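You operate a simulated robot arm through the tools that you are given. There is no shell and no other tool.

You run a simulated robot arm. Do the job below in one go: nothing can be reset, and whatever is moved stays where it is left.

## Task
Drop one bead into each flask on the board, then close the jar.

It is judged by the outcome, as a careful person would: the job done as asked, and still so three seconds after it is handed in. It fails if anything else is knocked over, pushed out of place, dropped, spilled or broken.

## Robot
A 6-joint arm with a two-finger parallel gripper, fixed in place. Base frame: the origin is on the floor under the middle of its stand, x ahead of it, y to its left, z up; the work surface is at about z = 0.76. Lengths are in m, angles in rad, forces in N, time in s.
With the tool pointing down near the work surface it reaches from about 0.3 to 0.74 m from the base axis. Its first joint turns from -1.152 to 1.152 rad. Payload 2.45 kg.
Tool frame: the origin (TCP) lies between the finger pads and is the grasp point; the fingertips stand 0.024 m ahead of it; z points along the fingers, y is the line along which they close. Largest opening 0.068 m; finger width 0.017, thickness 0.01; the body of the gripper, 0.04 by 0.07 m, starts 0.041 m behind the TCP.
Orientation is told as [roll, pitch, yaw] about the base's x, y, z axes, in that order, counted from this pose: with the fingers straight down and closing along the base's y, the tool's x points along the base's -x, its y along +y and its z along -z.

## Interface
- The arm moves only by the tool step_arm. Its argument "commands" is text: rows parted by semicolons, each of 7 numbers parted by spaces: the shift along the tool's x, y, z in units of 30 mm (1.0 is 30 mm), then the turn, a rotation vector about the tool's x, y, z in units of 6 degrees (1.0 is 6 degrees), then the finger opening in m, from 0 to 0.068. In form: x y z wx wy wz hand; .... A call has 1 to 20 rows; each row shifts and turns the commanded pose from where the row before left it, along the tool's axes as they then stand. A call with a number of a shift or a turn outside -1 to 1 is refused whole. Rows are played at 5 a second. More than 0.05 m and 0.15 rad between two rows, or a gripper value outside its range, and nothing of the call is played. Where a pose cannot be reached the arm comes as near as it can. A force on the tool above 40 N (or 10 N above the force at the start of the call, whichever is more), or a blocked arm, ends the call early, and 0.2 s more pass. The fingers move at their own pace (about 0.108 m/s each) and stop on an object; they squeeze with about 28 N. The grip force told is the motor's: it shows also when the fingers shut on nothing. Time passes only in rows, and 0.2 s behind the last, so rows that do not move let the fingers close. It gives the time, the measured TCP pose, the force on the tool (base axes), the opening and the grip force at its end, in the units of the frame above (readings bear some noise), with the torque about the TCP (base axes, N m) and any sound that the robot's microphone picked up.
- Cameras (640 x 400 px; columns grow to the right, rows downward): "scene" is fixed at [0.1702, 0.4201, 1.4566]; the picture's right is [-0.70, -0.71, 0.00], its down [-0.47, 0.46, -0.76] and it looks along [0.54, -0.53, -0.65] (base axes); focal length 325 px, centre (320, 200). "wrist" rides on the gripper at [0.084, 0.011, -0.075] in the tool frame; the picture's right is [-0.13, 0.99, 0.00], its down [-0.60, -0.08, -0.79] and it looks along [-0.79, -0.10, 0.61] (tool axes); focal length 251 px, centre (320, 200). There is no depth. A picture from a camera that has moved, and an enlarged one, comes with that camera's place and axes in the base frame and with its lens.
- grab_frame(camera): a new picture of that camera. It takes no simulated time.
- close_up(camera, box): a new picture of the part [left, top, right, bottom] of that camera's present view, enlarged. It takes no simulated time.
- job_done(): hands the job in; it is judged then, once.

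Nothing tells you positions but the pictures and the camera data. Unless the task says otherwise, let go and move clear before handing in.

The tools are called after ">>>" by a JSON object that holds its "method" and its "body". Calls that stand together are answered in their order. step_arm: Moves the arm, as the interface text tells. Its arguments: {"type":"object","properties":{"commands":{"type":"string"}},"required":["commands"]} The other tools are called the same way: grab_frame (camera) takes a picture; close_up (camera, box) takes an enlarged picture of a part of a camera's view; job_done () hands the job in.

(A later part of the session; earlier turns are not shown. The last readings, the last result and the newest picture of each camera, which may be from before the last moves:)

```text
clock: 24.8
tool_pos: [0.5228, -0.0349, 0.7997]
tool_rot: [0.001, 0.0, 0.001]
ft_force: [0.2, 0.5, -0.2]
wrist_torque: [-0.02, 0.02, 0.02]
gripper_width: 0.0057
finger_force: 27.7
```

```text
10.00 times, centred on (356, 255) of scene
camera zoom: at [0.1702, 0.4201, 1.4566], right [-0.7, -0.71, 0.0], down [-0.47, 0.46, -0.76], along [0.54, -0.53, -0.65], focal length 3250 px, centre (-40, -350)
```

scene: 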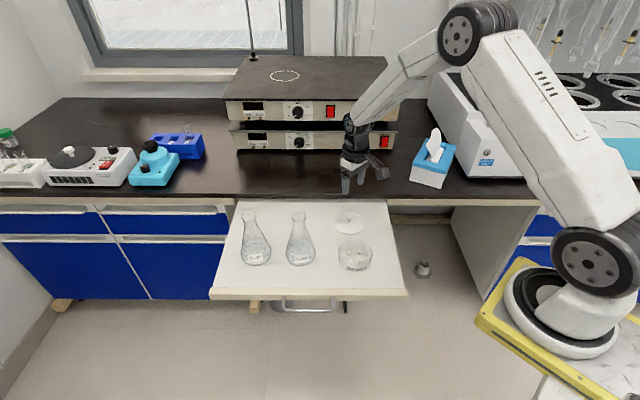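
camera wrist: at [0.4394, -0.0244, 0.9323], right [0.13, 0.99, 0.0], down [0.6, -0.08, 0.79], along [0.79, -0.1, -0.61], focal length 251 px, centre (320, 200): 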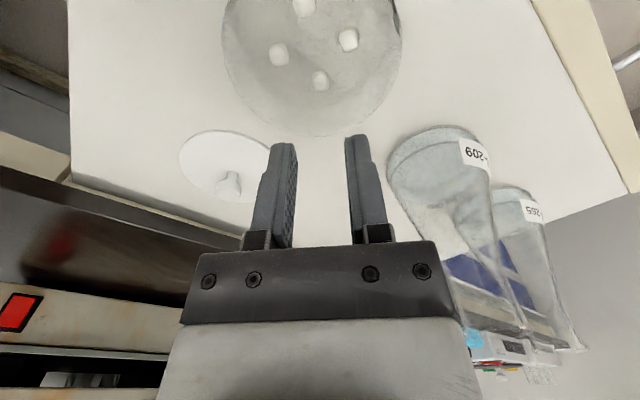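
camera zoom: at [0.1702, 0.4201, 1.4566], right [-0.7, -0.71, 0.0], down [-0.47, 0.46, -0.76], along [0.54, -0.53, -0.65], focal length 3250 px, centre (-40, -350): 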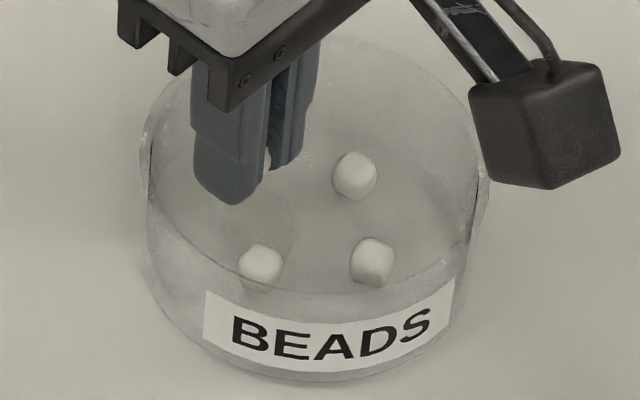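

The bead moves up with the fingers, so it's held. I'll lift straight up out of the jar to travel height, then measure the flask mouths.

>>> {"method": "step_arm", "body": {"commands": "0 0 -0.3 0 0 0 0; 0 0 -0.5 0 0 0 0; 0 0 -0.5 0 0 0 0; 0 0 -0.5 0 0 0 0; 0 0 -0.6 0 0 0 0; 0 0 -0.6 0 0 0 0; 0 0 -0.6 0 0 0 0; 0 0 -0.6 0 0 0 0; 0 0 -0.6 0 0 0 0; 0 0 -0.4 0 0 0 0; 0 0 -0.2 0 0 0 0; 0 0 0 0 0 0 0"}}

>>> {"method": "grab_frame", "body": {"camera": "wrist"}}

>>> {"method": "close_up", "body": {"camera": "wrist", "box": [285, 120, 355, 180]}}

>>> {"method": "close_up", "body": {"camera": "wrist", "box": [360, 80, 560, 230]}}

>>> {"method": "close_up", "body": {"camera": "scene", "box": [230, 195, 320, 255]}}

```text
clock: 27.4
tool_pos: [0.5221, -0.0343, 0.9607]
tool_rot: [0.001, 0.001, 0.001]
ft_force: [0.3, 0.4, 0.4]
wrist_torque: [-0.01, 0.0, -0.02]
gripper_width: 0.0056
finger_force: 27.7
```

```text
taken
camera wrist: at [0.4367, -0.0237, 1.0358], right [0.13, 0.99, 0.0], down [0.6, -0.08, 0.79], along [0.79, -0.1, -0.61], focal length 251 px, centre (320, 200)
```

wrist: 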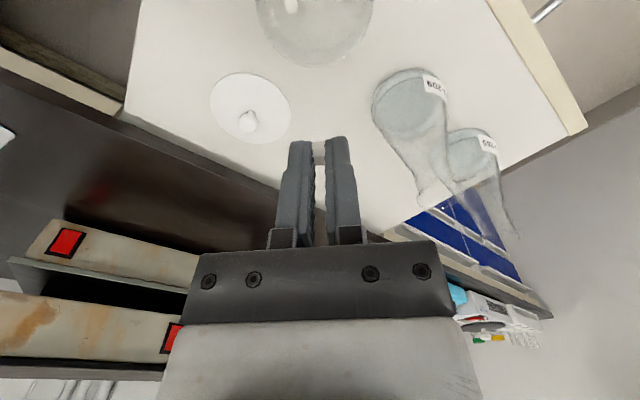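

```text
6.67 times, centred on (320, 150) of wrist
camera zoom: at [0.4367, -0.0237, 1.0358], right [0.13, 0.99, 0.0], down [0.6, -0.08, 0.79], along [0.79, -0.1, -0.61], focal length 1676 px, centre (320, 533)
```

zoom: 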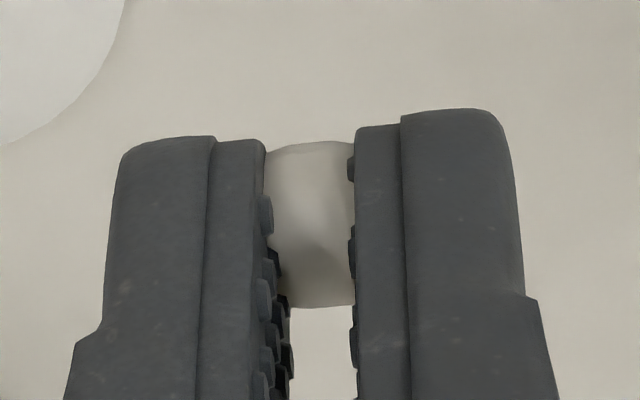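

```text
2.67 times, centred on (460, 155) of wrist
camera zoom: at [0.4367, -0.0237, 1.0358], right [0.13, 0.99, 0.0], down [0.6, -0.08, 0.79], along [0.79, -0.1, -0.61], focal length 670 px, centre (-53, 320)
```

zoom: 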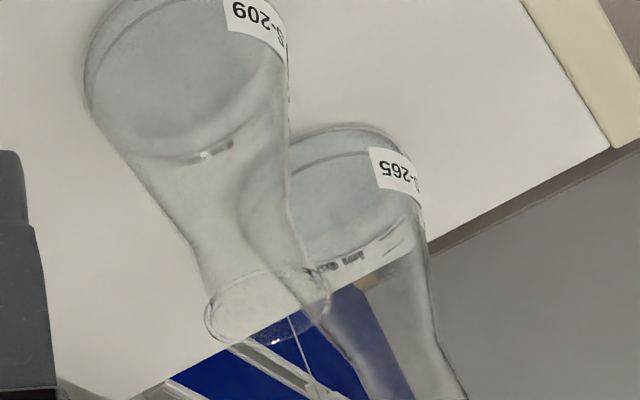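

```text
6.67 times, centred on (275, 225) of scene
camera zoom: at [0.1702, 0.4201, 1.4566], right [-0.7, -0.71, 0.0], down [-0.47, 0.46, -0.76], along [0.54, -0.53, -0.65], focal length 2167 px, centre (620, 33)
```

zoom: 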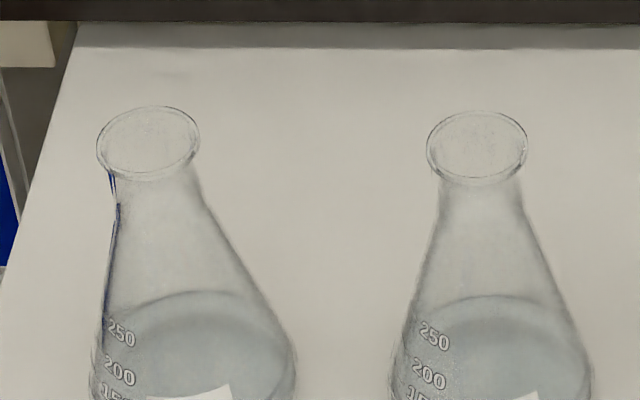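

The bead is held securely. The S-209 mouth triangulates to about (0.615, 0.0545, 0.904), so I'll move above it with about 3 cm of clearance and check alignment from the wrist camera.

>>> {"method": "step_arm", "body": {"commands": "-0.3 0.29 -0.1 0 0 0 0; -0.5 0.48 0 0 0 0 0; -0.55 0.52 0 0 0 0 0; -0.55 0.52 0 0 0 0 0; -0.5 0.48 0 0 0 0 0; -0.4 0.38 0 0 0 0 0; -0.3 0.29 0 0 0 0 0; 0 0 0 0 0 0 0"}}

>>> {"method": "grab_frame", "body": {"camera": "wrist"}}

>>> {"method": "close_up", "body": {"camera": "wrist", "box": [240, 70, 400, 190]}}

>>> {"method": "close_up", "body": {"camera": "scene", "box": [255, 175, 345, 235]}}

```text
clock: 29.2
tool_pos: [0.6148, 0.0533, 0.9662]
tool_rot: [-0.001, 0.001, -0.001]
ft_force: [-0.8, 0.2, -0.2]
wrist_torque: [0.01, -0.01, 0.01]
gripper_width: 0.0056
finger_force: 28.0
```

```text
taken
camera wrist: at [0.5301, 0.0648, 1.0402], right [0.13, 0.99, 0.0], down [0.6, -0.08, 0.79], along [0.79, -0.1, -0.61], focal length 251 px, centre (320, 200)
```

wrist: 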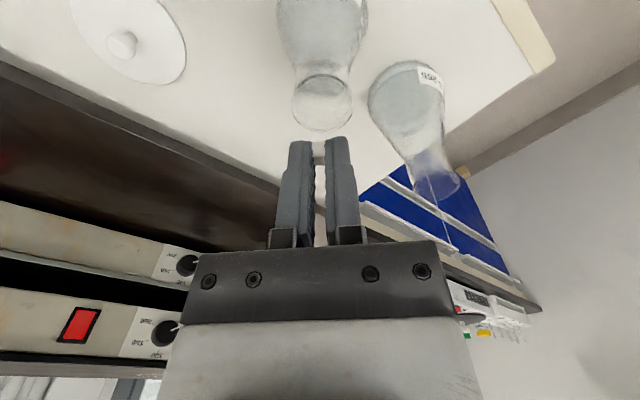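

```text
3.33 times, centred on (320, 130) of wrist
camera zoom: at [0.5301, 0.0648, 1.0402], right [0.13, 0.99, 0.0], down [0.6, -0.08, 0.79], along [0.79, -0.1, -0.61], focal length 838 px, centre (320, 433)
```

zoom: 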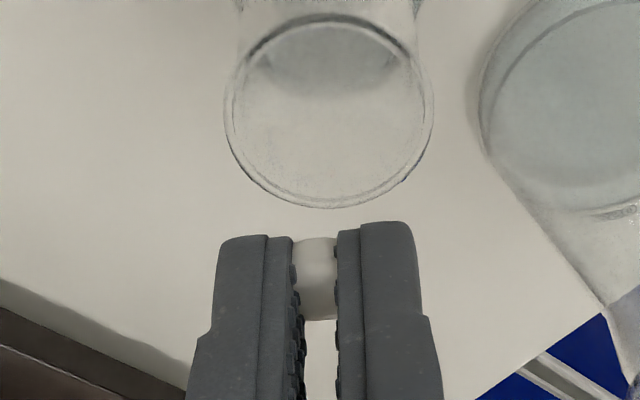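

```text
6.67 times, centred on (300, 205) of scene
camera zoom: at [0.1702, 0.4201, 1.4566], right [-0.7, -0.71, 0.0], down [-0.47, 0.46, -0.76], along [0.54, -0.53, -0.65], focal length 2167 px, centre (453, 167)
```

zoom: 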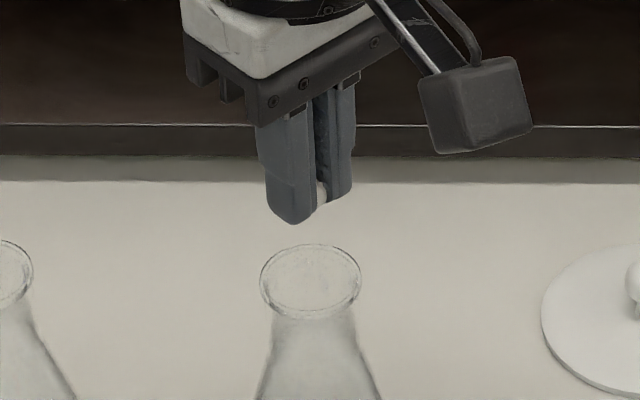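

Alignment over the S-209 mouth is good, needing only about 1.5 mm in y. I'll correct and descend so the fingertips hover just above the rim.

>>> {"method": "step_arm", "body": {"commands": "0 0.05 0.3 0 0 0 0; 0 0 0.3 0 0 0 0; 0 0 0.25 0 0 0 0; 0 0 0.1 0 0 0 0; 0 0 0 0 0 0 0"}}

>>> {"method": "close_up", "body": {"camera": "wrist", "box": [240, 70, 400, 190]}}

>>> {"method": "close_up", "body": {"camera": "scene", "box": [270, 185, 330, 230]}}

```text
clock: 30.4
tool_pos: [0.6157, 0.0557, 0.9344]
tool_rot: [0.001, 0.001, 0.001]
ft_force: [-0.2, 0.2, -0.3]
wrist_torque: [0.01, 0.01, -0.02]
gripper_width: 0.0056
finger_force: 27.9
```

```text
3.33 times, centred on (320, 130) of wrist
camera zoom: at [0.5304, 0.0661, 1.0103], right [0.13, 0.99, 0.0], down [0.6, -0.08, 0.79], along [0.79, -0.1, -0.61], focal length 838 px, centre (320, 433)
```

zoom: 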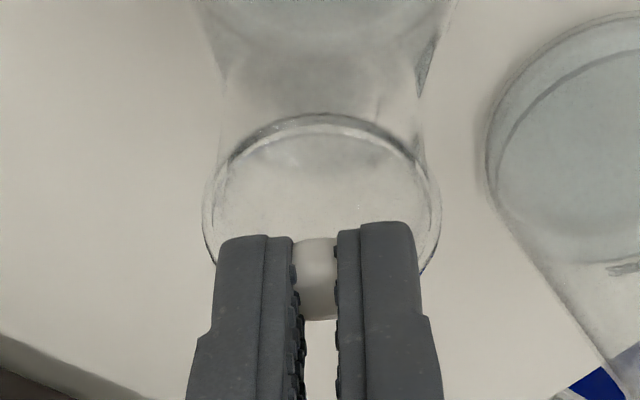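

```text
8.89 times, centred on (300, 208) of scene
camera zoom: at [0.1702, 0.4201, 1.4566], right [-0.7, -0.71, 0.0], down [-0.47, 0.46, -0.76], along [0.54, -0.53, -0.65], focal length 2889 px, centre (498, 133)
```

zoom: 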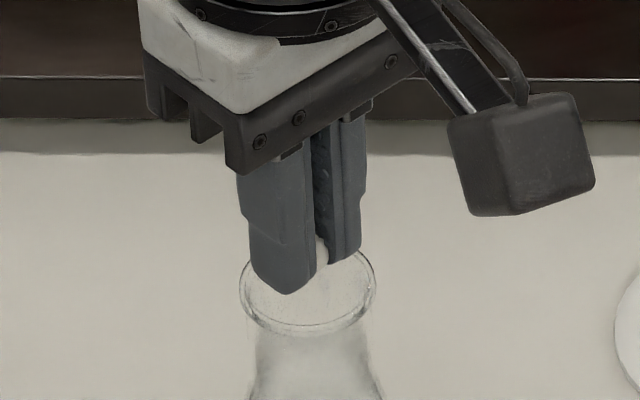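

The fingertips are about 5 mm above the rim and centred over the S-209 mouth. I'll open the fingers to drop the bead.

>>> {"method": "step_arm", "body": {"commands": "0.02 0 0.03 0 0 0 0; 0 0 0 0 0 0 0; 0 0 0 0 0 0 0.03; 0 0 0 0 0 0 0.03; 0 0 0 0 0 0 0.03; 0 0 0 0 0 0 0.03"}}

>>> {"method": "close_up", "body": {"camera": "wrist", "box": [240, 70, 400, 190]}}

>>> {"method": "close_up", "body": {"camera": "scene", "box": [260, 190, 340, 275]}}

```text
clock: 31.8
tool_pos: [0.6155, 0.0548, 0.9347]
tool_rot: [0.0, 0.001, 0.002]
ft_force: [-0.2, -0.4, 0.2]
wrist_torque: [0.01, 0.03, 0.03]
gripper_width: 0.0299
finger_force: 0.0
```

```text
3.33 times, centred on (320, 130) of wrist
camera zoom: at [0.53, 0.0657, 1.0097], right [0.13, 0.99, 0.0], down [0.6, -0.08, 0.79], along [0.79, -0.1, -0.61], focal length 838 px, centre (320, 433)
```

zoom: 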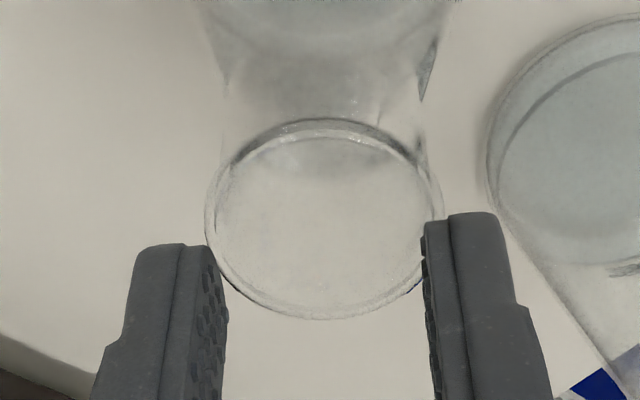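

```text
4.71 times, centred on (300, 232) of scene
camera zoom: at [0.1702, 0.4201, 1.4566], right [-0.7, -0.71, 0.0], down [-0.47, 0.46, -0.76], along [0.54, -0.53, -0.65], focal length 1529 px, centre (414, 47)
```

zoom: 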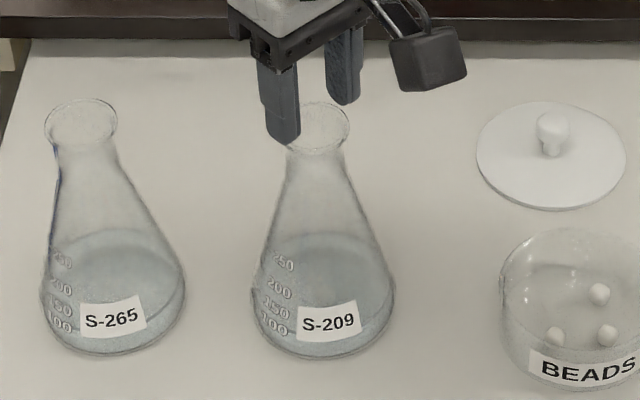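

The bead has left the fingers. I'll look closely to confirm it's inside S-209 and not stuck anywhere.

>>> {"method": "close_up", "body": {"camera": "scene", "box": [280, 205, 320, 270]}}

>>> {"method": "close_up", "body": {"camera": "wrist", "box": [270, 0, 390, 130]}}

>>> {"method": "grab_frame", "body": {"camera": "scene"}}

```text
6.15 times, centred on (300, 238) of scene
camera zoom: at [0.1702, 0.4201, 1.4566], right [-0.7, -0.71, 0.0], down [-0.47, 0.46, -0.76], along [0.54, -0.53, -0.65], focal length 2000 px, centre (443, -31)
```

zoom: 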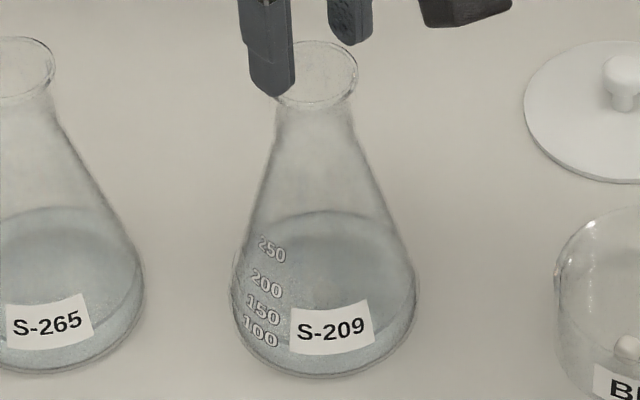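

```text
3.08 times, centred on (330, 65) of wrist
camera zoom: at [0.53, 0.0657, 1.0097], right [0.13, 0.99, 0.0], down [0.6, -0.08, 0.79], along [0.79, -0.1, -0.61], focal length 774 px, centre (289, 615)
```

zoom: 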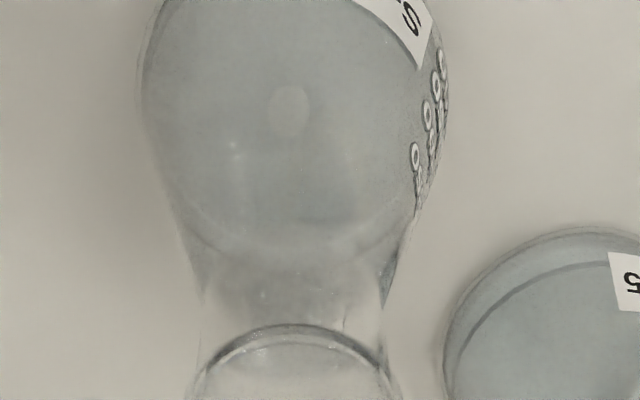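

```text
taken
```

scene: 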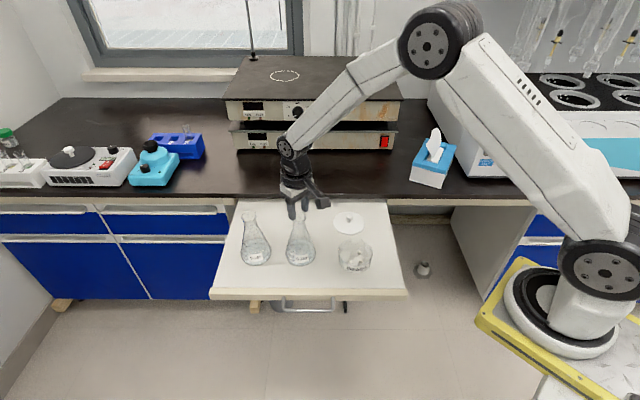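

The bead is visible, submerged inside S-209. I'll rise clear and go back above the jar for the near bead at about (0.481, -0.038).

>>> {"method": "step_arm", "body": {"commands": "0 0 -0.4 0 0 0 0.03; 0 0 -0.6 0 0 0 0.03; 0.56 -0.386 0 0 0 0 0.024; 0.56 -0.386 0 0 0 0 0.024; 0.56 -0.386 0 0 0 0 0.024; 0.56 -0.386 0 0 0 0 0.024; 0.56 -0.386 0.3 0 0 0 0.024; 0.56 -0.386 0.5 0 0 0 0.024; 0.56 -0.386 0.5 0 0 0 0.024; 0.56 -0.386 0.6 0 0 0 0.024; 0 0 0.6 0 0 0 0.024; 0 0 0 0 0 0 0.024"}}

>>> {"method": "grab_frame", "body": {"camera": "wrist"}}

>>> {"method": "close_up", "body": {"camera": "wrist", "box": [240, 0, 400, 120]}}

>>> {"method": "close_up", "body": {"camera": "scene", "box": [328, 225, 384, 275]}}

```text
clock: 34.4
tool_pos: [0.4806, -0.0375, 0.8893]
tool_rot: [0.001, 0.0, 0.001]
ft_force: [0.5, -0.2, 0.6]
wrist_torque: [0.0, -0.02, -0.01]
gripper_width: 0.0242
finger_force: 0.0
```

```text
taken
camera wrist: at [0.3958, -0.0265, 0.9643], right [0.13, 0.99, 0.0], down [0.6, -0.08, 0.79], along [0.79, -0.1, -0.61], focal length 251 px, centre (320, 200)
```

wrist: 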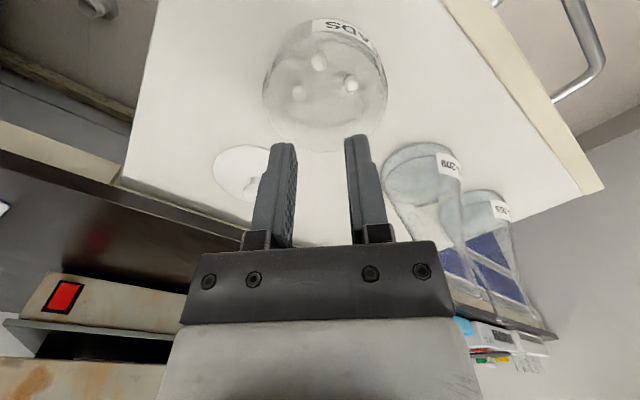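

```text
3.33 times, centred on (320, 60) of wrist
camera zoom: at [0.3958, -0.0265, 0.9643], right [0.13, 0.99, 0.0], down [0.6, -0.08, 0.79], along [0.79, -0.1, -0.61], focal length 838 px, centre (320, 667)
```

zoom: 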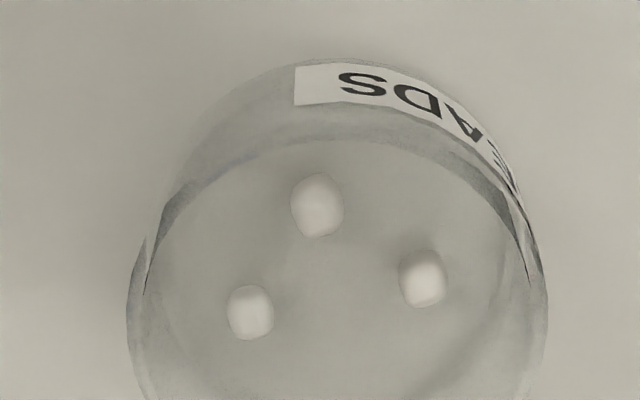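

```text
8.00 times, centred on (356, 250) of scene
camera zoom: at [0.1702, 0.4201, 1.4566], right [-0.7, -0.71, 0.0], down [-0.47, 0.46, -0.76], along [0.54, -0.53, -0.65], focal length 2600 px, centre (32, -200)
```

zoom: 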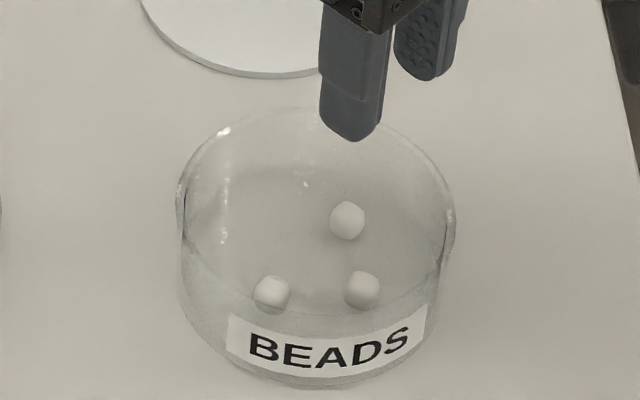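

The near bead is aligned within about 1 mm. I'll make a small correction and descend into the jar over it.

>>> {"method": "step_arm", "body": {"commands": "-0.027 -0.017 0.6 0 0 0 0.024; 0 0 0.6 0 0 0 0.024; 0 0 0.6 0 0 0 0.024; 0 0 0.5 0 0 0 0.024; 0 0 0.4 0 0 0 0.024; 0 0 0.25 0 0 0 0.024; 0 0 0 0 0 0 0.024"}}

>>> {"method": "close_up", "body": {"camera": "wrist", "box": [240, 70, 400, 190]}}

>>> {"method": "close_up", "body": {"camera": "scene", "box": [328, 215, 384, 275]}}

```text
clock: 36.0
tool_pos: [0.4826, -0.0382, 0.8008]
tool_rot: [-0.002, -0.001, 0.0]
ft_force: [0.0, -0.2, -0.2]
wrist_torque: [0.01, 0.03, 0.0]
gripper_width: 0.0242
finger_force: 0.1
```

```text
3.33 times, centred on (320, 130) of wrist
camera zoom: at [0.3973, -0.0273, 0.8768], right [0.13, 0.99, 0.0], down [0.6, -0.08, 0.79], along [0.79, -0.1, -0.61], focal length 838 px, centre (320, 433)
```

zoom: 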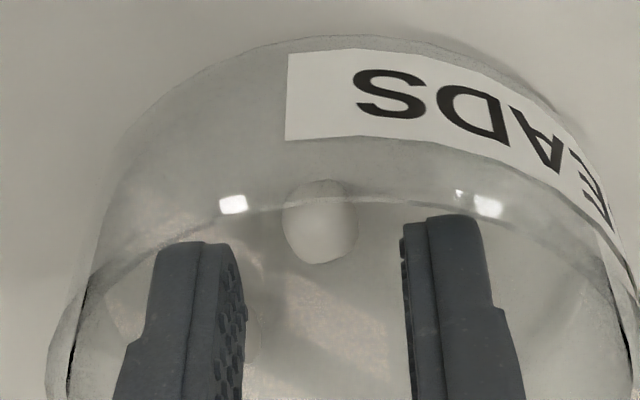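

```text
6.67 times, centred on (356, 245) of scene
camera zoom: at [0.1702, 0.4201, 1.4566], right [-0.7, -0.71, 0.0], down [-0.47, 0.46, -0.76], along [0.54, -0.53, -0.65], focal length 2167 px, centre (80, -100)
```

zoom: 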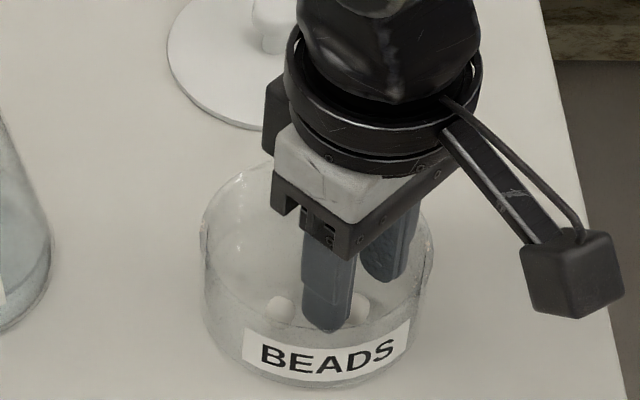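

The fingers straddle the second bead with good clearance from the jar wall. I'll lower the last centimetre and close.

>>> {"method": "step_arm", "body": {"commands": "0 0 0.15 0 0 0 0.024; 0 0 0.15 0 0 0 0.024; 0 0 0.05 0 0 0 0.024; 0 0 0 0 0 0 0.024; 0 0 0 0 0 0 0.018; 0 0 0 0 0 0 0.012; 0 0 0 0 0 0 0; 0 0 0 0 0 0 0; 0 0 0 0 0 0 0"}}

>>> {"method": "close_up", "body": {"camera": "wrist", "box": [285, 120, 355, 180]}}

```text
clock: 38.0
tool_pos: [0.4809, -0.0388, 0.7909]
tool_rot: [0.0, 0.001, -0.001]
ft_force: [0.9, 0.4, -0.5]
wrist_torque: [0.02, 0.01, 0.01]
gripper_width: 0.0055
finger_force: 28.2
```

```text
6.67 times, centred on (320, 150) of wrist
camera zoom: at [0.397, -0.0271, 0.866], right [0.13, 0.99, 0.0], down [0.6, -0.08, 0.79], along [0.79, -0.1, -0.61], focal length 1676 px, centre (320, 533)
```

zoom: 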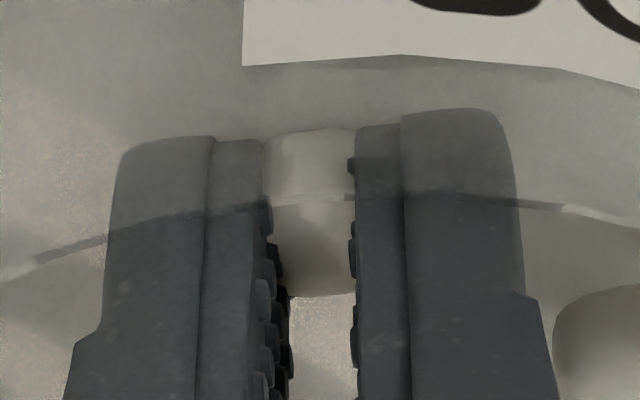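

The grip is the same as with the first bead. I'll lift slowly out of the jar to travel height.

>>> {"method": "step_arm", "body": {"commands": "0 0 -0.1 0 0 0 0; 0 0 -0.2 0 0 0 0; 0 0 -0.3 0 0 0 0; 0 0 -0.5 0 0 0 0; 0 0 -0.5 0 0 0 0; 0 0 -0.6 0 0 0 0; 0 0 -0.6 0 0 0 0; 0 0 -0.6 0 0 0 0; 0 0 -0.6 0 0 0 0; 0 0 -0.6 0 0 0 0; 0 0 -0.6 0 0 0 0; 0 0 -0.4 0 0 0 0; 0 0 -0.2 0 0 0 0; 0 0 0 0 0 0 0"}}

>>> {"method": "grab_frame", "body": {"camera": "wrist"}}

>>> {"method": "close_up", "body": {"camera": "wrist", "box": [285, 120, 355, 180]}}

>>> {"method": "close_up", "body": {"camera": "scene", "box": [328, 225, 384, 275]}}

```text
clock: 41.0
tool_pos: [0.4824, -0.0381, 0.9674]
tool_rot: [-0.001, 0.001, 0.0]
ft_force: [0.0, 0.7, -0.1]
wrist_torque: [-0.02, -0.03, -0.01]
gripper_width: 0.0053
finger_force: 27.5
```

```text
taken
camera wrist: at [0.3963, -0.0274, 1.0407], right [0.13, 0.99, 0.0], down [0.6, -0.08, 0.79], along [0.79, -0.1, -0.61], focal length 251 px, centre (320, 200)
```

wrist: 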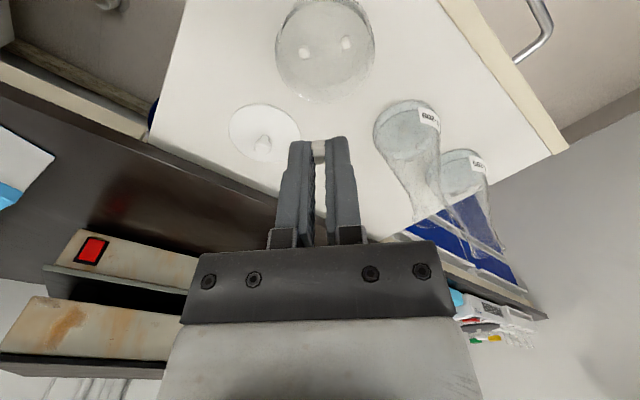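

```text
6.67 times, centred on (320, 150) of wrist
camera zoom: at [0.3963, -0.0274, 1.0407], right [0.13, 0.99, 0.0], down [0.6, -0.08, 0.79], along [0.79, -0.1, -0.61], focal length 1676 px, centre (320, 533)
```

zoom: 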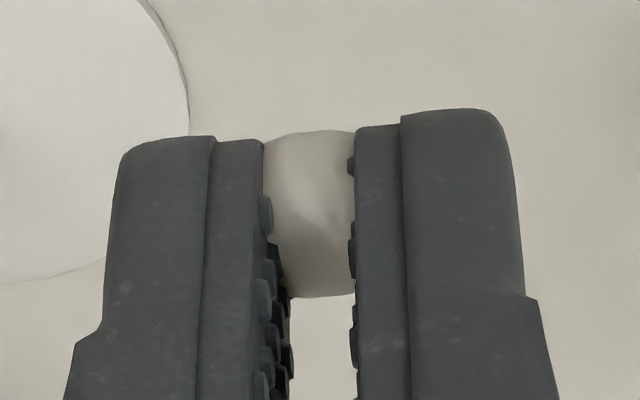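

```text
8.00 times, centred on (356, 250) of scene
camera zoom: at [0.1702, 0.4201, 1.4566], right [-0.7, -0.71, 0.0], down [-0.47, 0.46, -0.76], along [0.54, -0.53, -0.65], focal length 2600 px, centre (32, -200)
```

zoom: 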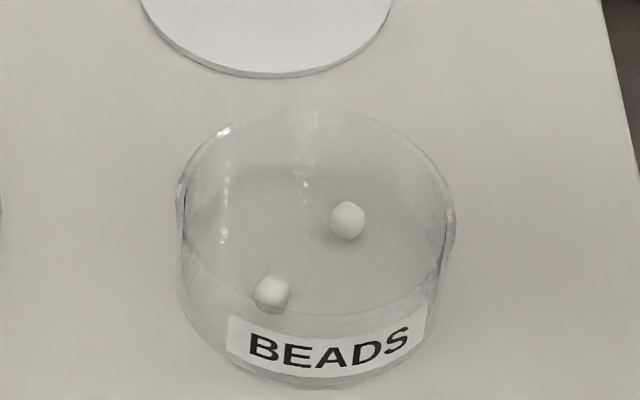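

The second bead is held and two beads remain in the jar. I'll carry it to above S-265, whose mouth I put at about (0.702, 0.140), staying high over the glassware.

>>> {"method": "step_arm", "body": {"commands": "-0.3 0.24 0 0 0 0 0; -0.5 0.41 0 0 0 0 0; -0.55 0.45 0 0 0 0 0; -0.55 0.45 0 0 0 0 0; -0.55 0.45 0 0 0 0 0; -0.55 0.45 0 0 0 0 0; -0.55 0.45 0 0 0 0 0; -0.55 0.45 0 0 0 0 0; -0.55 0.45 0 0 0 0 0; -0.55 0.45 0 0 0 0 0; -0.55 0.45 0 0 0 0 0; -0.55 0.45 0 0 0 0 0; -0.5 0.41 0 0 0 0 0; -0.37 0.3 0 0 0 0 0; -0.2 0.13 0 0 0 0 0; 0 0 0 0 0 0 0"}}

>>> {"method": "grab_frame", "body": {"camera": "wrist"}}

>>> {"method": "close_up", "body": {"camera": "wrist", "box": [240, 70, 400, 190]}}

>>> {"method": "close_up", "body": {"camera": "scene", "box": [205, 165, 305, 240]}}

```text
clock: 44.4
tool_pos: [0.7041, 0.1419, 0.9644]
tool_rot: [-0.001, 0.001, -0.001]
ft_force: [0.0, 0.2, -1.0]
wrist_torque: [-0.03, -0.05, -0.02]
gripper_width: 0.0053
finger_force: 27.9
```

```text
taken
camera wrist: at [0.6182, 0.1535, 1.0401], right [0.13, 0.99, 0.0], down [0.6, -0.08, 0.79], along [0.79, -0.1, -0.61], focal length 251 px, centre (320, 200)
```

wrist: 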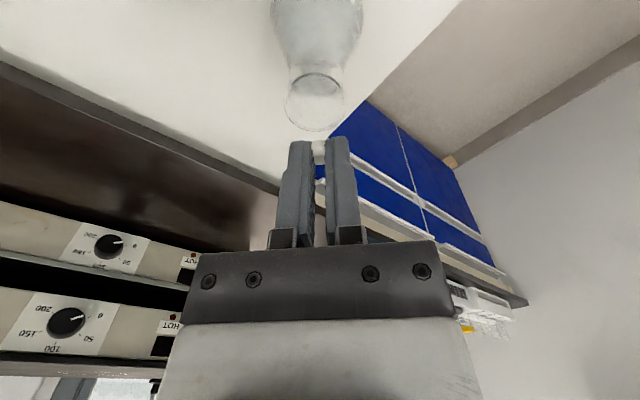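

```text
3.33 times, centred on (320, 130) of wrist
camera zoom: at [0.6182, 0.1535, 1.0401], right [0.13, 0.99, 0.0], down [0.6, -0.08, 0.79], along [0.79, -0.1, -0.61], focal length 838 px, centre (320, 433)
```

zoom: 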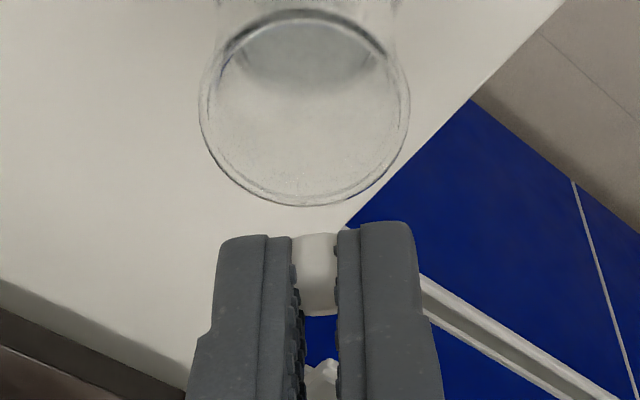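

```text
5.33 times, centred on (255, 202) of scene
camera zoom: at [0.1702, 0.4201, 1.4566], right [-0.7, -0.71, 0.0], down [-0.47, 0.46, -0.76], along [0.54, -0.53, -0.65], focal length 1733 px, centre (667, 187)
```

zoom: 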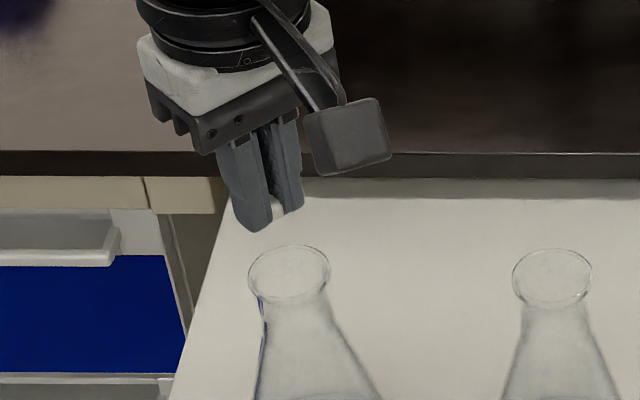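

The S-265 mouth needs about -3 mm in y and -2 mm in x. I'll correct and descend to just above the rim, as I did for the first flask.

>>> {"method": "step_arm", "body": {"commands": "0.073 -0.103 0.2 0 0 0 0; 0 0 0.3 0 0 0 0; 0 0 0.3 0 0 0 0; 0 0 0.15 0 0 0 0; 0 0 0 0 0 0 0"}}

>>> {"method": "close_up", "body": {"camera": "wrist", "box": [240, 70, 400, 190]}}

>>> {"method": "close_up", "body": {"camera": "scene", "box": [220, 185, 280, 230]}}

```text
clock: 45.6
tool_pos: [0.7018, 0.1381, 0.9355]
tool_rot: [0.0, -0.001, -0.001]
ft_force: [0.1, -0.4, 0.1]
wrist_torque: [-0.04, 0.01, 0.02]
gripper_width: 0.0054
finger_force: 27.9
```

```text
3.33 times, centred on (320, 130) of wrist
camera zoom: at [0.6159, 0.1493, 1.0116], right [0.13, 0.99, 0.0], down [0.6, -0.08, 0.79], along [0.79, -0.1, -0.61], focal length 838 px, centre (320, 433)
```

zoom: 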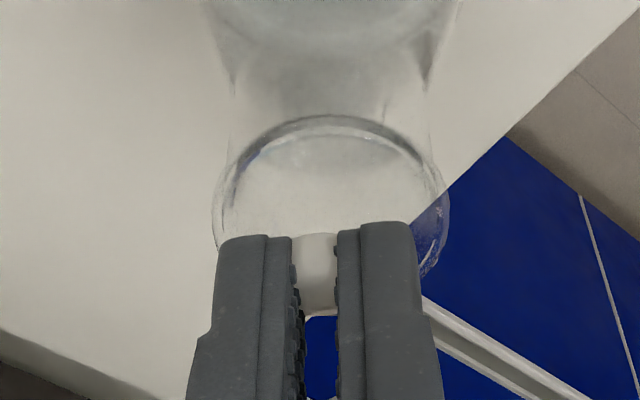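

```text
8.89 times, centred on (250, 208) of scene
camera zoom: at [0.1702, 0.4201, 1.4566], right [-0.7, -0.71, 0.0], down [-0.47, 0.46, -0.76], along [0.54, -0.53, -0.65], focal length 2889 px, centre (942, 133)
```

zoom: 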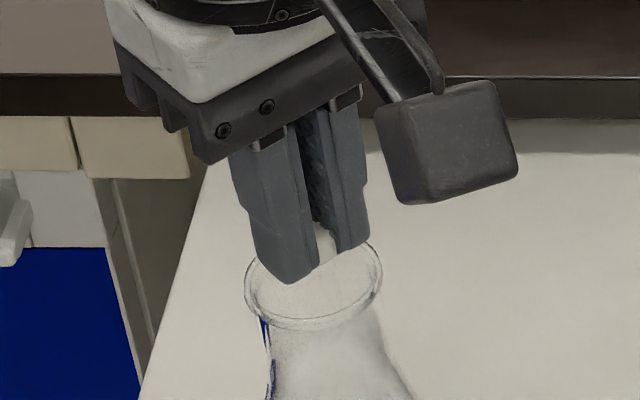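

Nearly centred, with about 1.5 mm left in y. I'll nudge and release the bead into S-265.

>>> {"method": "step_arm", "body": {"commands": "0.01 0.05 0.04 0 0 0 0; 0 0 0 0 0 0 0; 0 0 0 0 0 0 0.03; 0 0 0 0 0 0 0.03; 0 0 0 0 0 0 0.03; 0 0 0 0 0 0 0.03"}}

>>> {"method": "close_up", "body": {"camera": "wrist", "box": [240, 70, 400, 190]}}

>>> {"method": "close_up", "body": {"camera": "wrist", "box": [270, 0, 390, 130]}}

>>> {"method": "close_up", "body": {"camera": "scene", "box": [220, 190, 320, 275]}}

```text
clock: 47.0
tool_pos: [0.7007, 0.1396, 0.9349]
tool_rot: [-0.001, 0.0, -0.001]
ft_force: [0.0, 0.0, -0.2]
wrist_torque: [-0.02, 0.04, 0.01]
gripper_width: 0.0299
finger_force: 0.1
```

```text
3.33 times, centred on (320, 130) of wrist
camera zoom: at [0.6153, 0.1509, 1.0103], right [0.13, 0.99, 0.0], down [0.6, -0.08, 0.79], along [0.79, -0.1, -0.61], focal length 838 px, centre (320, 433)
```

zoom: 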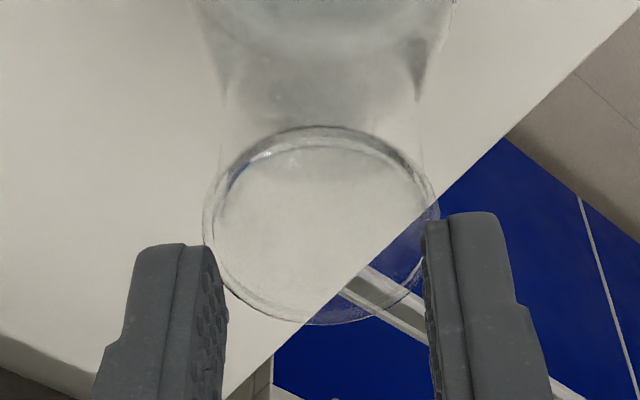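

```text
3.08 times, centred on (330, 65) of wrist
camera zoom: at [0.6153, 0.1509, 1.0103], right [0.13, 0.99, 0.0], down [0.6, -0.08, 0.79], along [0.79, -0.1, -0.61], focal length 774 px, centre (289, 615)
```

zoom: 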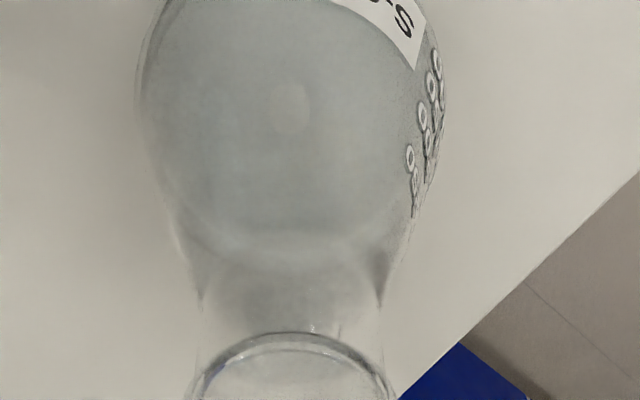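

```text
4.71 times, centred on (270, 232) of scene
camera zoom: at [0.1702, 0.4201, 1.4566], right [-0.7, -0.71, 0.0], down [-0.47, 0.46, -0.76], along [0.54, -0.53, -0.65], focal length 1529 px, centre (555, 47)
```

zoom: 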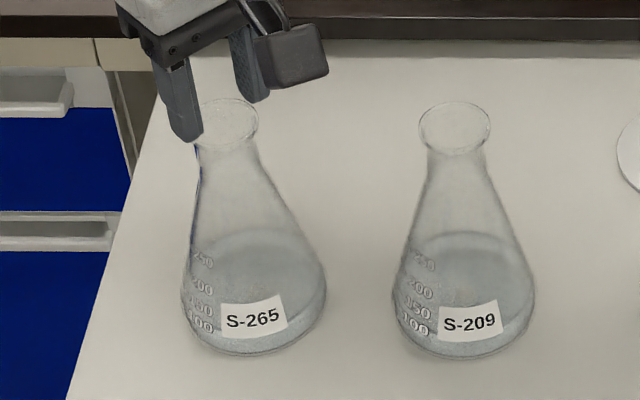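

The second bead is visible inside S-265. Now I'll rise clear and go to the lid's knob at about (0.603, -0.130) to put the lid back on the jar.

>>> {"method": "step_arm", "body": {"commands": "0 0 -0.4 0 0 0 0.03; 0 0 -0.6 0 0 0 0.03; 0 0 -0.2 0 0 0 0.05; 0.25 -0.69 0 0 0 0 0.05; 0.25 -0.69 0 0 0 0 0.05; 0.25 -0.69 0 0 0 0 0.05; 0.25 -0.69 0 0 0 0 0.05; 0.25 -0.69 0 0 0 0 0.05; 0.25 -0.69 0 0 0 0 0.05; 0.25 -0.69 0 0 0 0 0.05; 0.25 -0.69 0 0 0 0 0.05; 0.25 -0.69 0 0 0 0 0.05; 0.25 -0.69 0 0 0 0 0.05; 0.25 -0.69 0 0 0 0 0.05; 0.25 -0.69 0 0 0 0 0.05; 0.25 -0.69 0 0 0 0 0.05; 0 0 0.6 0 0 0 0.05; 0 0 0.6 0 0 0 0.05; 0 0 0.6 0 0 0 0.05; 0 0 0 0 0 0 0.05"}}

>>> {"method": "grab_frame", "body": {"camera": "wrist"}}

>>> {"method": "grab_frame", "body": {"camera": "scene"}}

>>> {"method": "close_up", "body": {"camera": "wrist", "box": [240, 0, 400, 120]}}

```text
clock: 51.2
tool_pos: [0.6047, -0.1293, 0.9174]
tool_rot: [0.0, 0.001, 0.001]
ft_force: [0.0, 0.6, 0.7]
wrist_torque: [0.01, 0.0, 0.01]
gripper_width: 0.0501
finger_force: 0.1
```

```text
taken
camera wrist: at [0.5192, -0.1187, 0.9925], right [0.13, 0.99, 0.0], down [0.6, -0.08, 0.79], along [0.79, -0.1, -0.61], focal length 251 px, centre (320, 200)
```

wrist: 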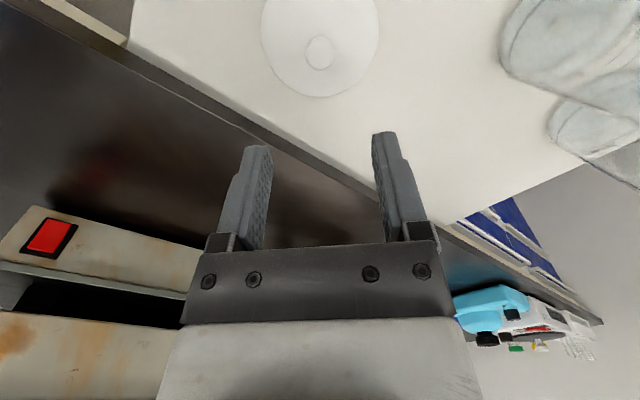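

```text
taken
```

scene: 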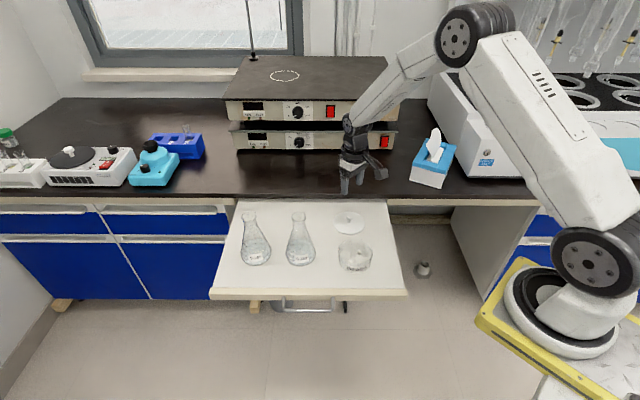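

```text
3.33 times, centred on (320, 60) of wrist
camera zoom: at [0.5192, -0.1187, 0.9925], right [0.13, 0.99, 0.0], down [0.6, -0.08, 0.79], along [0.79, -0.1, -0.61], focal length 838 px, centre (320, 667)
```

zoom: 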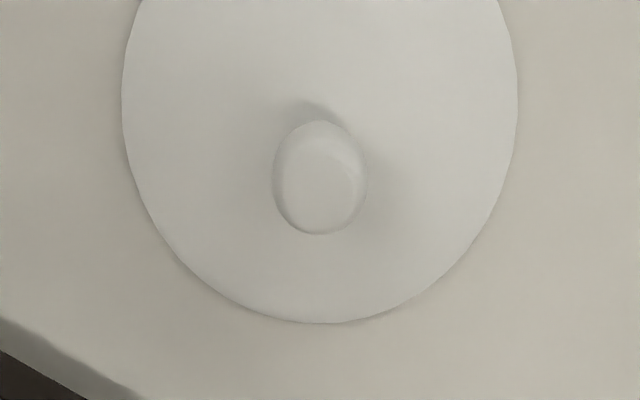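

The knob is directly under the gripper. I'll descend to the same grasp height as before.

>>> {"method": "step_arm", "body": {"commands": "0.015 0 0.6 0 0 0 0.05; 0 0 0.7 0 0 0 0.05; 0 0 0.7 0 0 0 0.05; 0 0 0.7 0 0 0 0.05; 0 0 0.6 0 0 0 0.05; 0 0 0.4 0 0 0 0.05; 0 0 0.2 0 0 0 0.05; 0 0 0 0 0 0 0.05"}}

>>> {"method": "close_up", "body": {"camera": "wrist", "box": [250, 100, 390, 200]}}

>>> {"method": "close_up", "body": {"camera": "scene", "box": [320, 185, 400, 245]}}

```text
clock: 53.0
tool_pos: [0.6036, -0.1294, 0.7999]
tool_rot: [0.001, 0.0, 0.0]
ft_force: [0.3, 0.3, 0.3]
wrist_torque: [0.02, 0.0, -0.02]
gripper_width: 0.0499
finger_force: 0.1
```

```text
4.00 times, centred on (320, 150) of wrist
camera zoom: at [0.5175, -0.1173, 0.8756], right [0.13, 0.99, 0.0], down [0.6, -0.08, 0.79], along [0.79, -0.1, -0.61], focal length 1006 px, centre (320, 400)
```

zoom: 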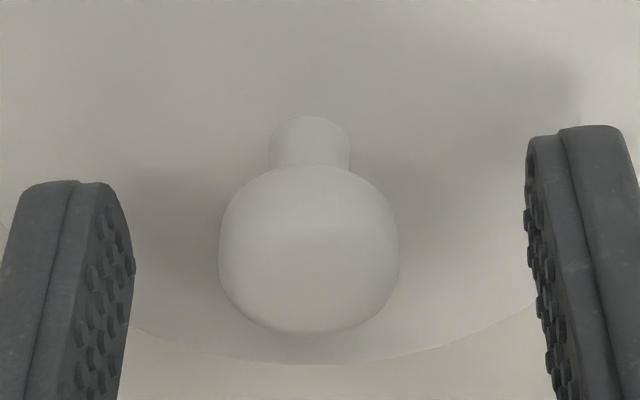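

```text
6.67 times, centred on (360, 215) of scene
camera zoom: at [0.1702, 0.4201, 1.4566], right [-0.7, -0.71, 0.0], down [-0.47, 0.46, -0.76], along [0.54, -0.53, -0.65], focal length 2167 px, centre (53, 100)
```

zoom: 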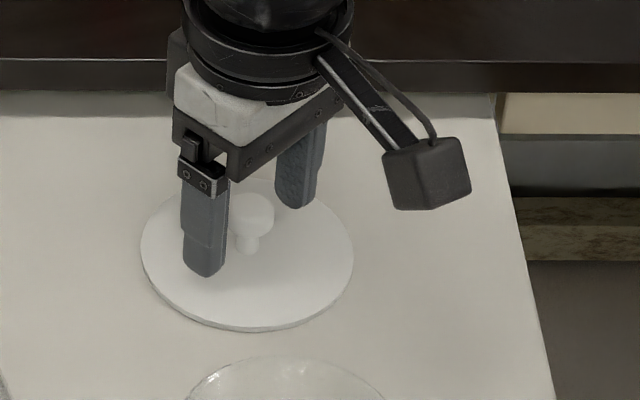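

The knob is about 1.3 mm off-centre between the fingers. I'll correct, lower slightly and grip it.

>>> {"method": "step_arm", "body": {"commands": "0 -0.043 0.05 0 0 0 0.05; 0 0 0 0 0 0 0.04; 0 0 0 0 0 0 0.025; 0 0 0 0 0 0 0; 0 0 0 0 0 0 0; 0 0 0 0 0 0 0"}}

>>> {"method": "close_up", "body": {"camera": "wrist", "box": [260, 110, 400, 210]}}

```text
clock: 54.4
tool_pos: [0.6027, -0.1297, 0.7988]
tool_rot: [0.001, 0.001, 0.0]
ft_force: [0.2, -0.2, 0.1]
wrist_torque: [0.0, 0.02, -0.01]
gripper_width: 0.0202
finger_force: 27.9
```

```text
4.00 times, centred on (330, 160) of wrist
camera zoom: at [0.5176, -0.1185, 0.8745], right [0.13, 0.99, 0.0], down [0.6, -0.08, 0.79], along [0.79, -0.1, -0.61], focal length 1006 px, centre (280, 360)
```

zoom: 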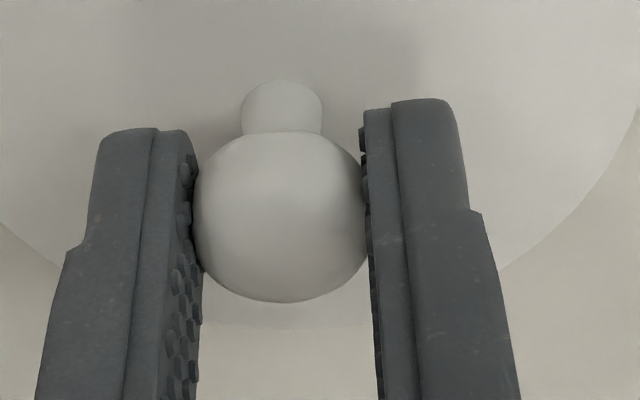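

The lid is gripped just as it was originally. I'll lift it and carry it back to exactly the spot where it came off the jar.

>>> {"method": "step_arm", "body": {"commands": "0 0 -0.1 0 0 0 0; 0 0 -0.3 0 0 0 0; 0 0 -0.6 0 0 0 0; 0 0 -0.7 0 0 0 0; 0 0 -0.7 0 0 0 0; 0 0 -0.64 0 0 0 0; 0.3 0.277 0 0 0 0 0; 0.5 0.463 0 0 0 0 0; 0.55 0.509 0 0 0 0 0; 0.55 0.509 0 0 0 0 0; 0.55 0.509 0 0 0 0 0; 0.5 0.463 0 0 0 0 0; 0.3 0.277 0 0 0 0 0; 0.15 0.14 0 0 0 0 0; 0 0 0.3 0 0 0 0; 0 0 0.4 0 0 0 0; 0 0 0.4 0 0 0 0; 0 0 0 0 0 0 0"}}

>>> {"method": "close_up", "body": {"camera": "scene", "box": [320, 205, 400, 275]}}

>>> {"method": "grab_frame", "body": {"camera": "wrist"}}

```text
clock: 58.2
tool_pos: [0.5017, -0.0366, 0.8561]
tool_rot: [0.0, 0.0, 0.0]
ft_force: [0.4, -0.5, 0.5]
wrist_torque: [0.04, -0.06, 0.04]
gripper_width: 0.0204
finger_force: 28.3
```

```text
5.71 times, centred on (360, 240) of scene
camera zoom: at [0.1702, 0.4201, 1.4566], right [-0.7, -0.71, 0.0], down [-0.47, 0.46, -0.76], along [0.54, -0.53, -0.65], focal length 1857 px, centre (91, -29)
```

zoom: 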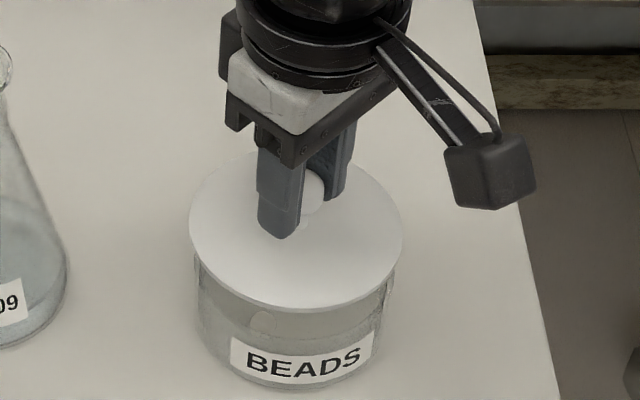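

```text
taken
camera wrist: at [0.4163, -0.0254, 0.9321], right [0.13, 0.99, 0.0], down [0.6, -0.08, 0.79], along [0.79, -0.1, -0.61], focal length 251 px, centre (320, 200)
```

wrist: 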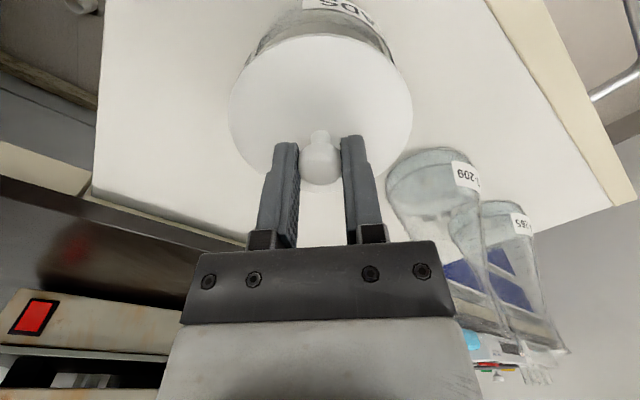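

The lid is aligned over the jar. I'll lower it close, then go in small steps while watching for contact.

>>> {"method": "step_arm", "body": {"commands": "0 0 0.2 0 0 0 0; 0 0 0.2 0 0 0 0; 0 0 0.15 0 0 0 0; 0 0 0 0 0 0 0"}}

>>> {"method": "step_arm", "body": {"commands": "0 0 0.05 0 0 0 0; 0 0 0 0 0 0 0"}}

>>> {"method": "close_up", "body": {"camera": "scene", "box": [320, 205, 400, 275]}}

```text
clock: 59.2
tool_pos: [0.5026, -0.0363, 0.839]
tool_rot: [0.002, 0.0, -0.001]
ft_force: [0.2, 0.2, -0.8]
wrist_torque: [-0.03, 0.03, 0.0]
gripper_width: 0.0201
finger_force: 27.8
```

```text
clock: 59.8
tool_pos: [0.5017, -0.0371, 0.8393]
tool_rot: [-0.001, -0.001, 0.0]
ft_force: [0.1, -0.1, 0.4]
wrist_torque: [0.01, 0.01, 0.01]
gripper_width: 0.0201
finger_force: 27.9
```

```text
5.71 times, centred on (360, 240) of scene
camera zoom: at [0.1702, 0.4201, 1.4566], right [-0.7, -0.71, 0.0], down [-0.47, 0.46, -0.76], along [0.54, -0.53, -0.65], focal length 1857 px, centre (91, -29)
```

zoom: 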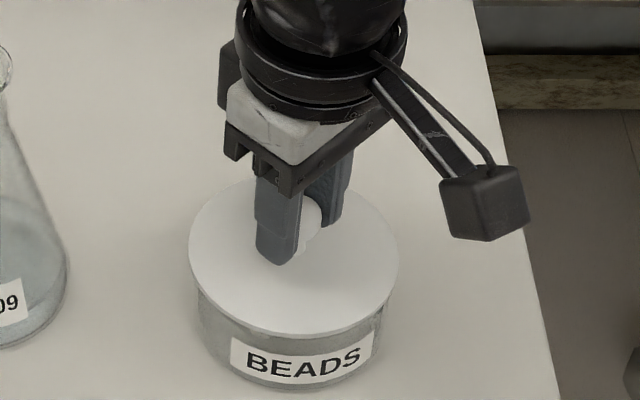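

>>> {"method": "step_arm", "body": {"commands": "0 0 0.04 0 0 0 0; 0 0 0 0 0 0 0"}}

>>> {"method": "step_arm", "body": {"commands": "0 0 0.04 0 0 0 0; 0 0 0 0 0 0 0"}}

>>> {"method": "close_up", "body": {"camera": "scene", "box": [330, 225, 384, 275]}}

```text
clock: 60.4
tool_pos: [0.5008, -0.0372, 0.8374]
tool_rot: [0.001, 0.002, -0.001]
ft_force: [0.4, 0.5, -0.6]
wrist_torque: [-0.04, -0.01, 0.0]
gripper_width: 0.0201
finger_force: 28.2
```

```text
clock: 61.0
tool_pos: [0.5011, -0.038, 0.8369]
tool_rot: [0.0, 0.0, 0.0]
ft_force: [0.4, -0.4, 0.0]
wrist_torque: [-0.01, -0.01, 0.04]
gripper_width: 0.0203
finger_force: 28.5
```

```text
8.00 times, centred on (357, 250) of scene
camera zoom: at [0.1702, 0.4201, 1.4566], right [-0.7, -0.71, 0.0], down [-0.47, 0.46, -0.76], along [0.54, -0.53, -0.65], focal length 2600 px, centre (24, -200)
```

zoom: 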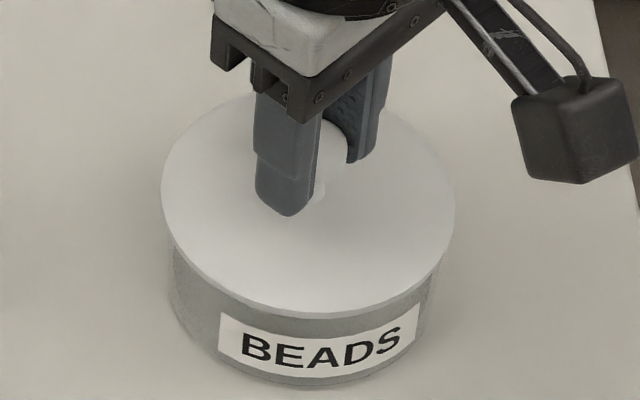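

The lid is almost seated and laterally matches its original placement within about 0.5 mm. I'll continue lowering in small steps.

>>> {"method": "step_arm", "body": {"commands": "0 0 0.04 0 0 0 0; 0 0 0 0 0 0 0"}}

>>> {"method": "step_arm", "body": {"commands": "0 0 0.03 0 0 0 0; 0 0 0 0 0 0 0"}}

>>> {"method": "close_up", "body": {"camera": "scene", "box": [330, 225, 384, 275]}}

```text
clock: 61.6
tool_pos: [0.5006, -0.0371, 0.8346]
tool_rot: [0.0, -0.001, 0.0]
ft_force: [-0.7, 0.2, -0.4]
wrist_torque: [0.0, 0.01, -0.03]
gripper_width: 0.0198
finger_force: 28.2
```

```text
clock: 62.2
tool_pos: [0.5015, -0.0376, 0.8357]
tool_rot: [0.001, 0.0, 0.0]
ft_force: [-6.1, -2.3, 18.4]
wrist_torque: [-0.08, 0.23, 0.0]
gripper_width: 0.0202
finger_force: 28.0
heard: snap
```

```text
8.00 times, centred on (357, 250) of scene
camera zoom: at [0.1697, 0.4201, 1.4566], right [-0.7, -0.71, 0.0], down [-0.47, 0.46, -0.76], along [0.54, -0.53, -0.65], focal length 2600 px, centre (24, -200)
```

zoom: 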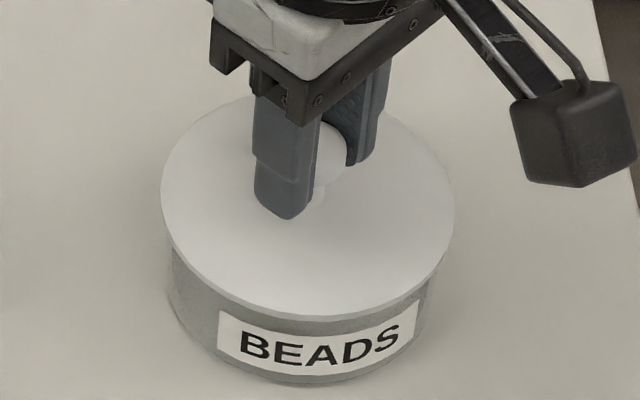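

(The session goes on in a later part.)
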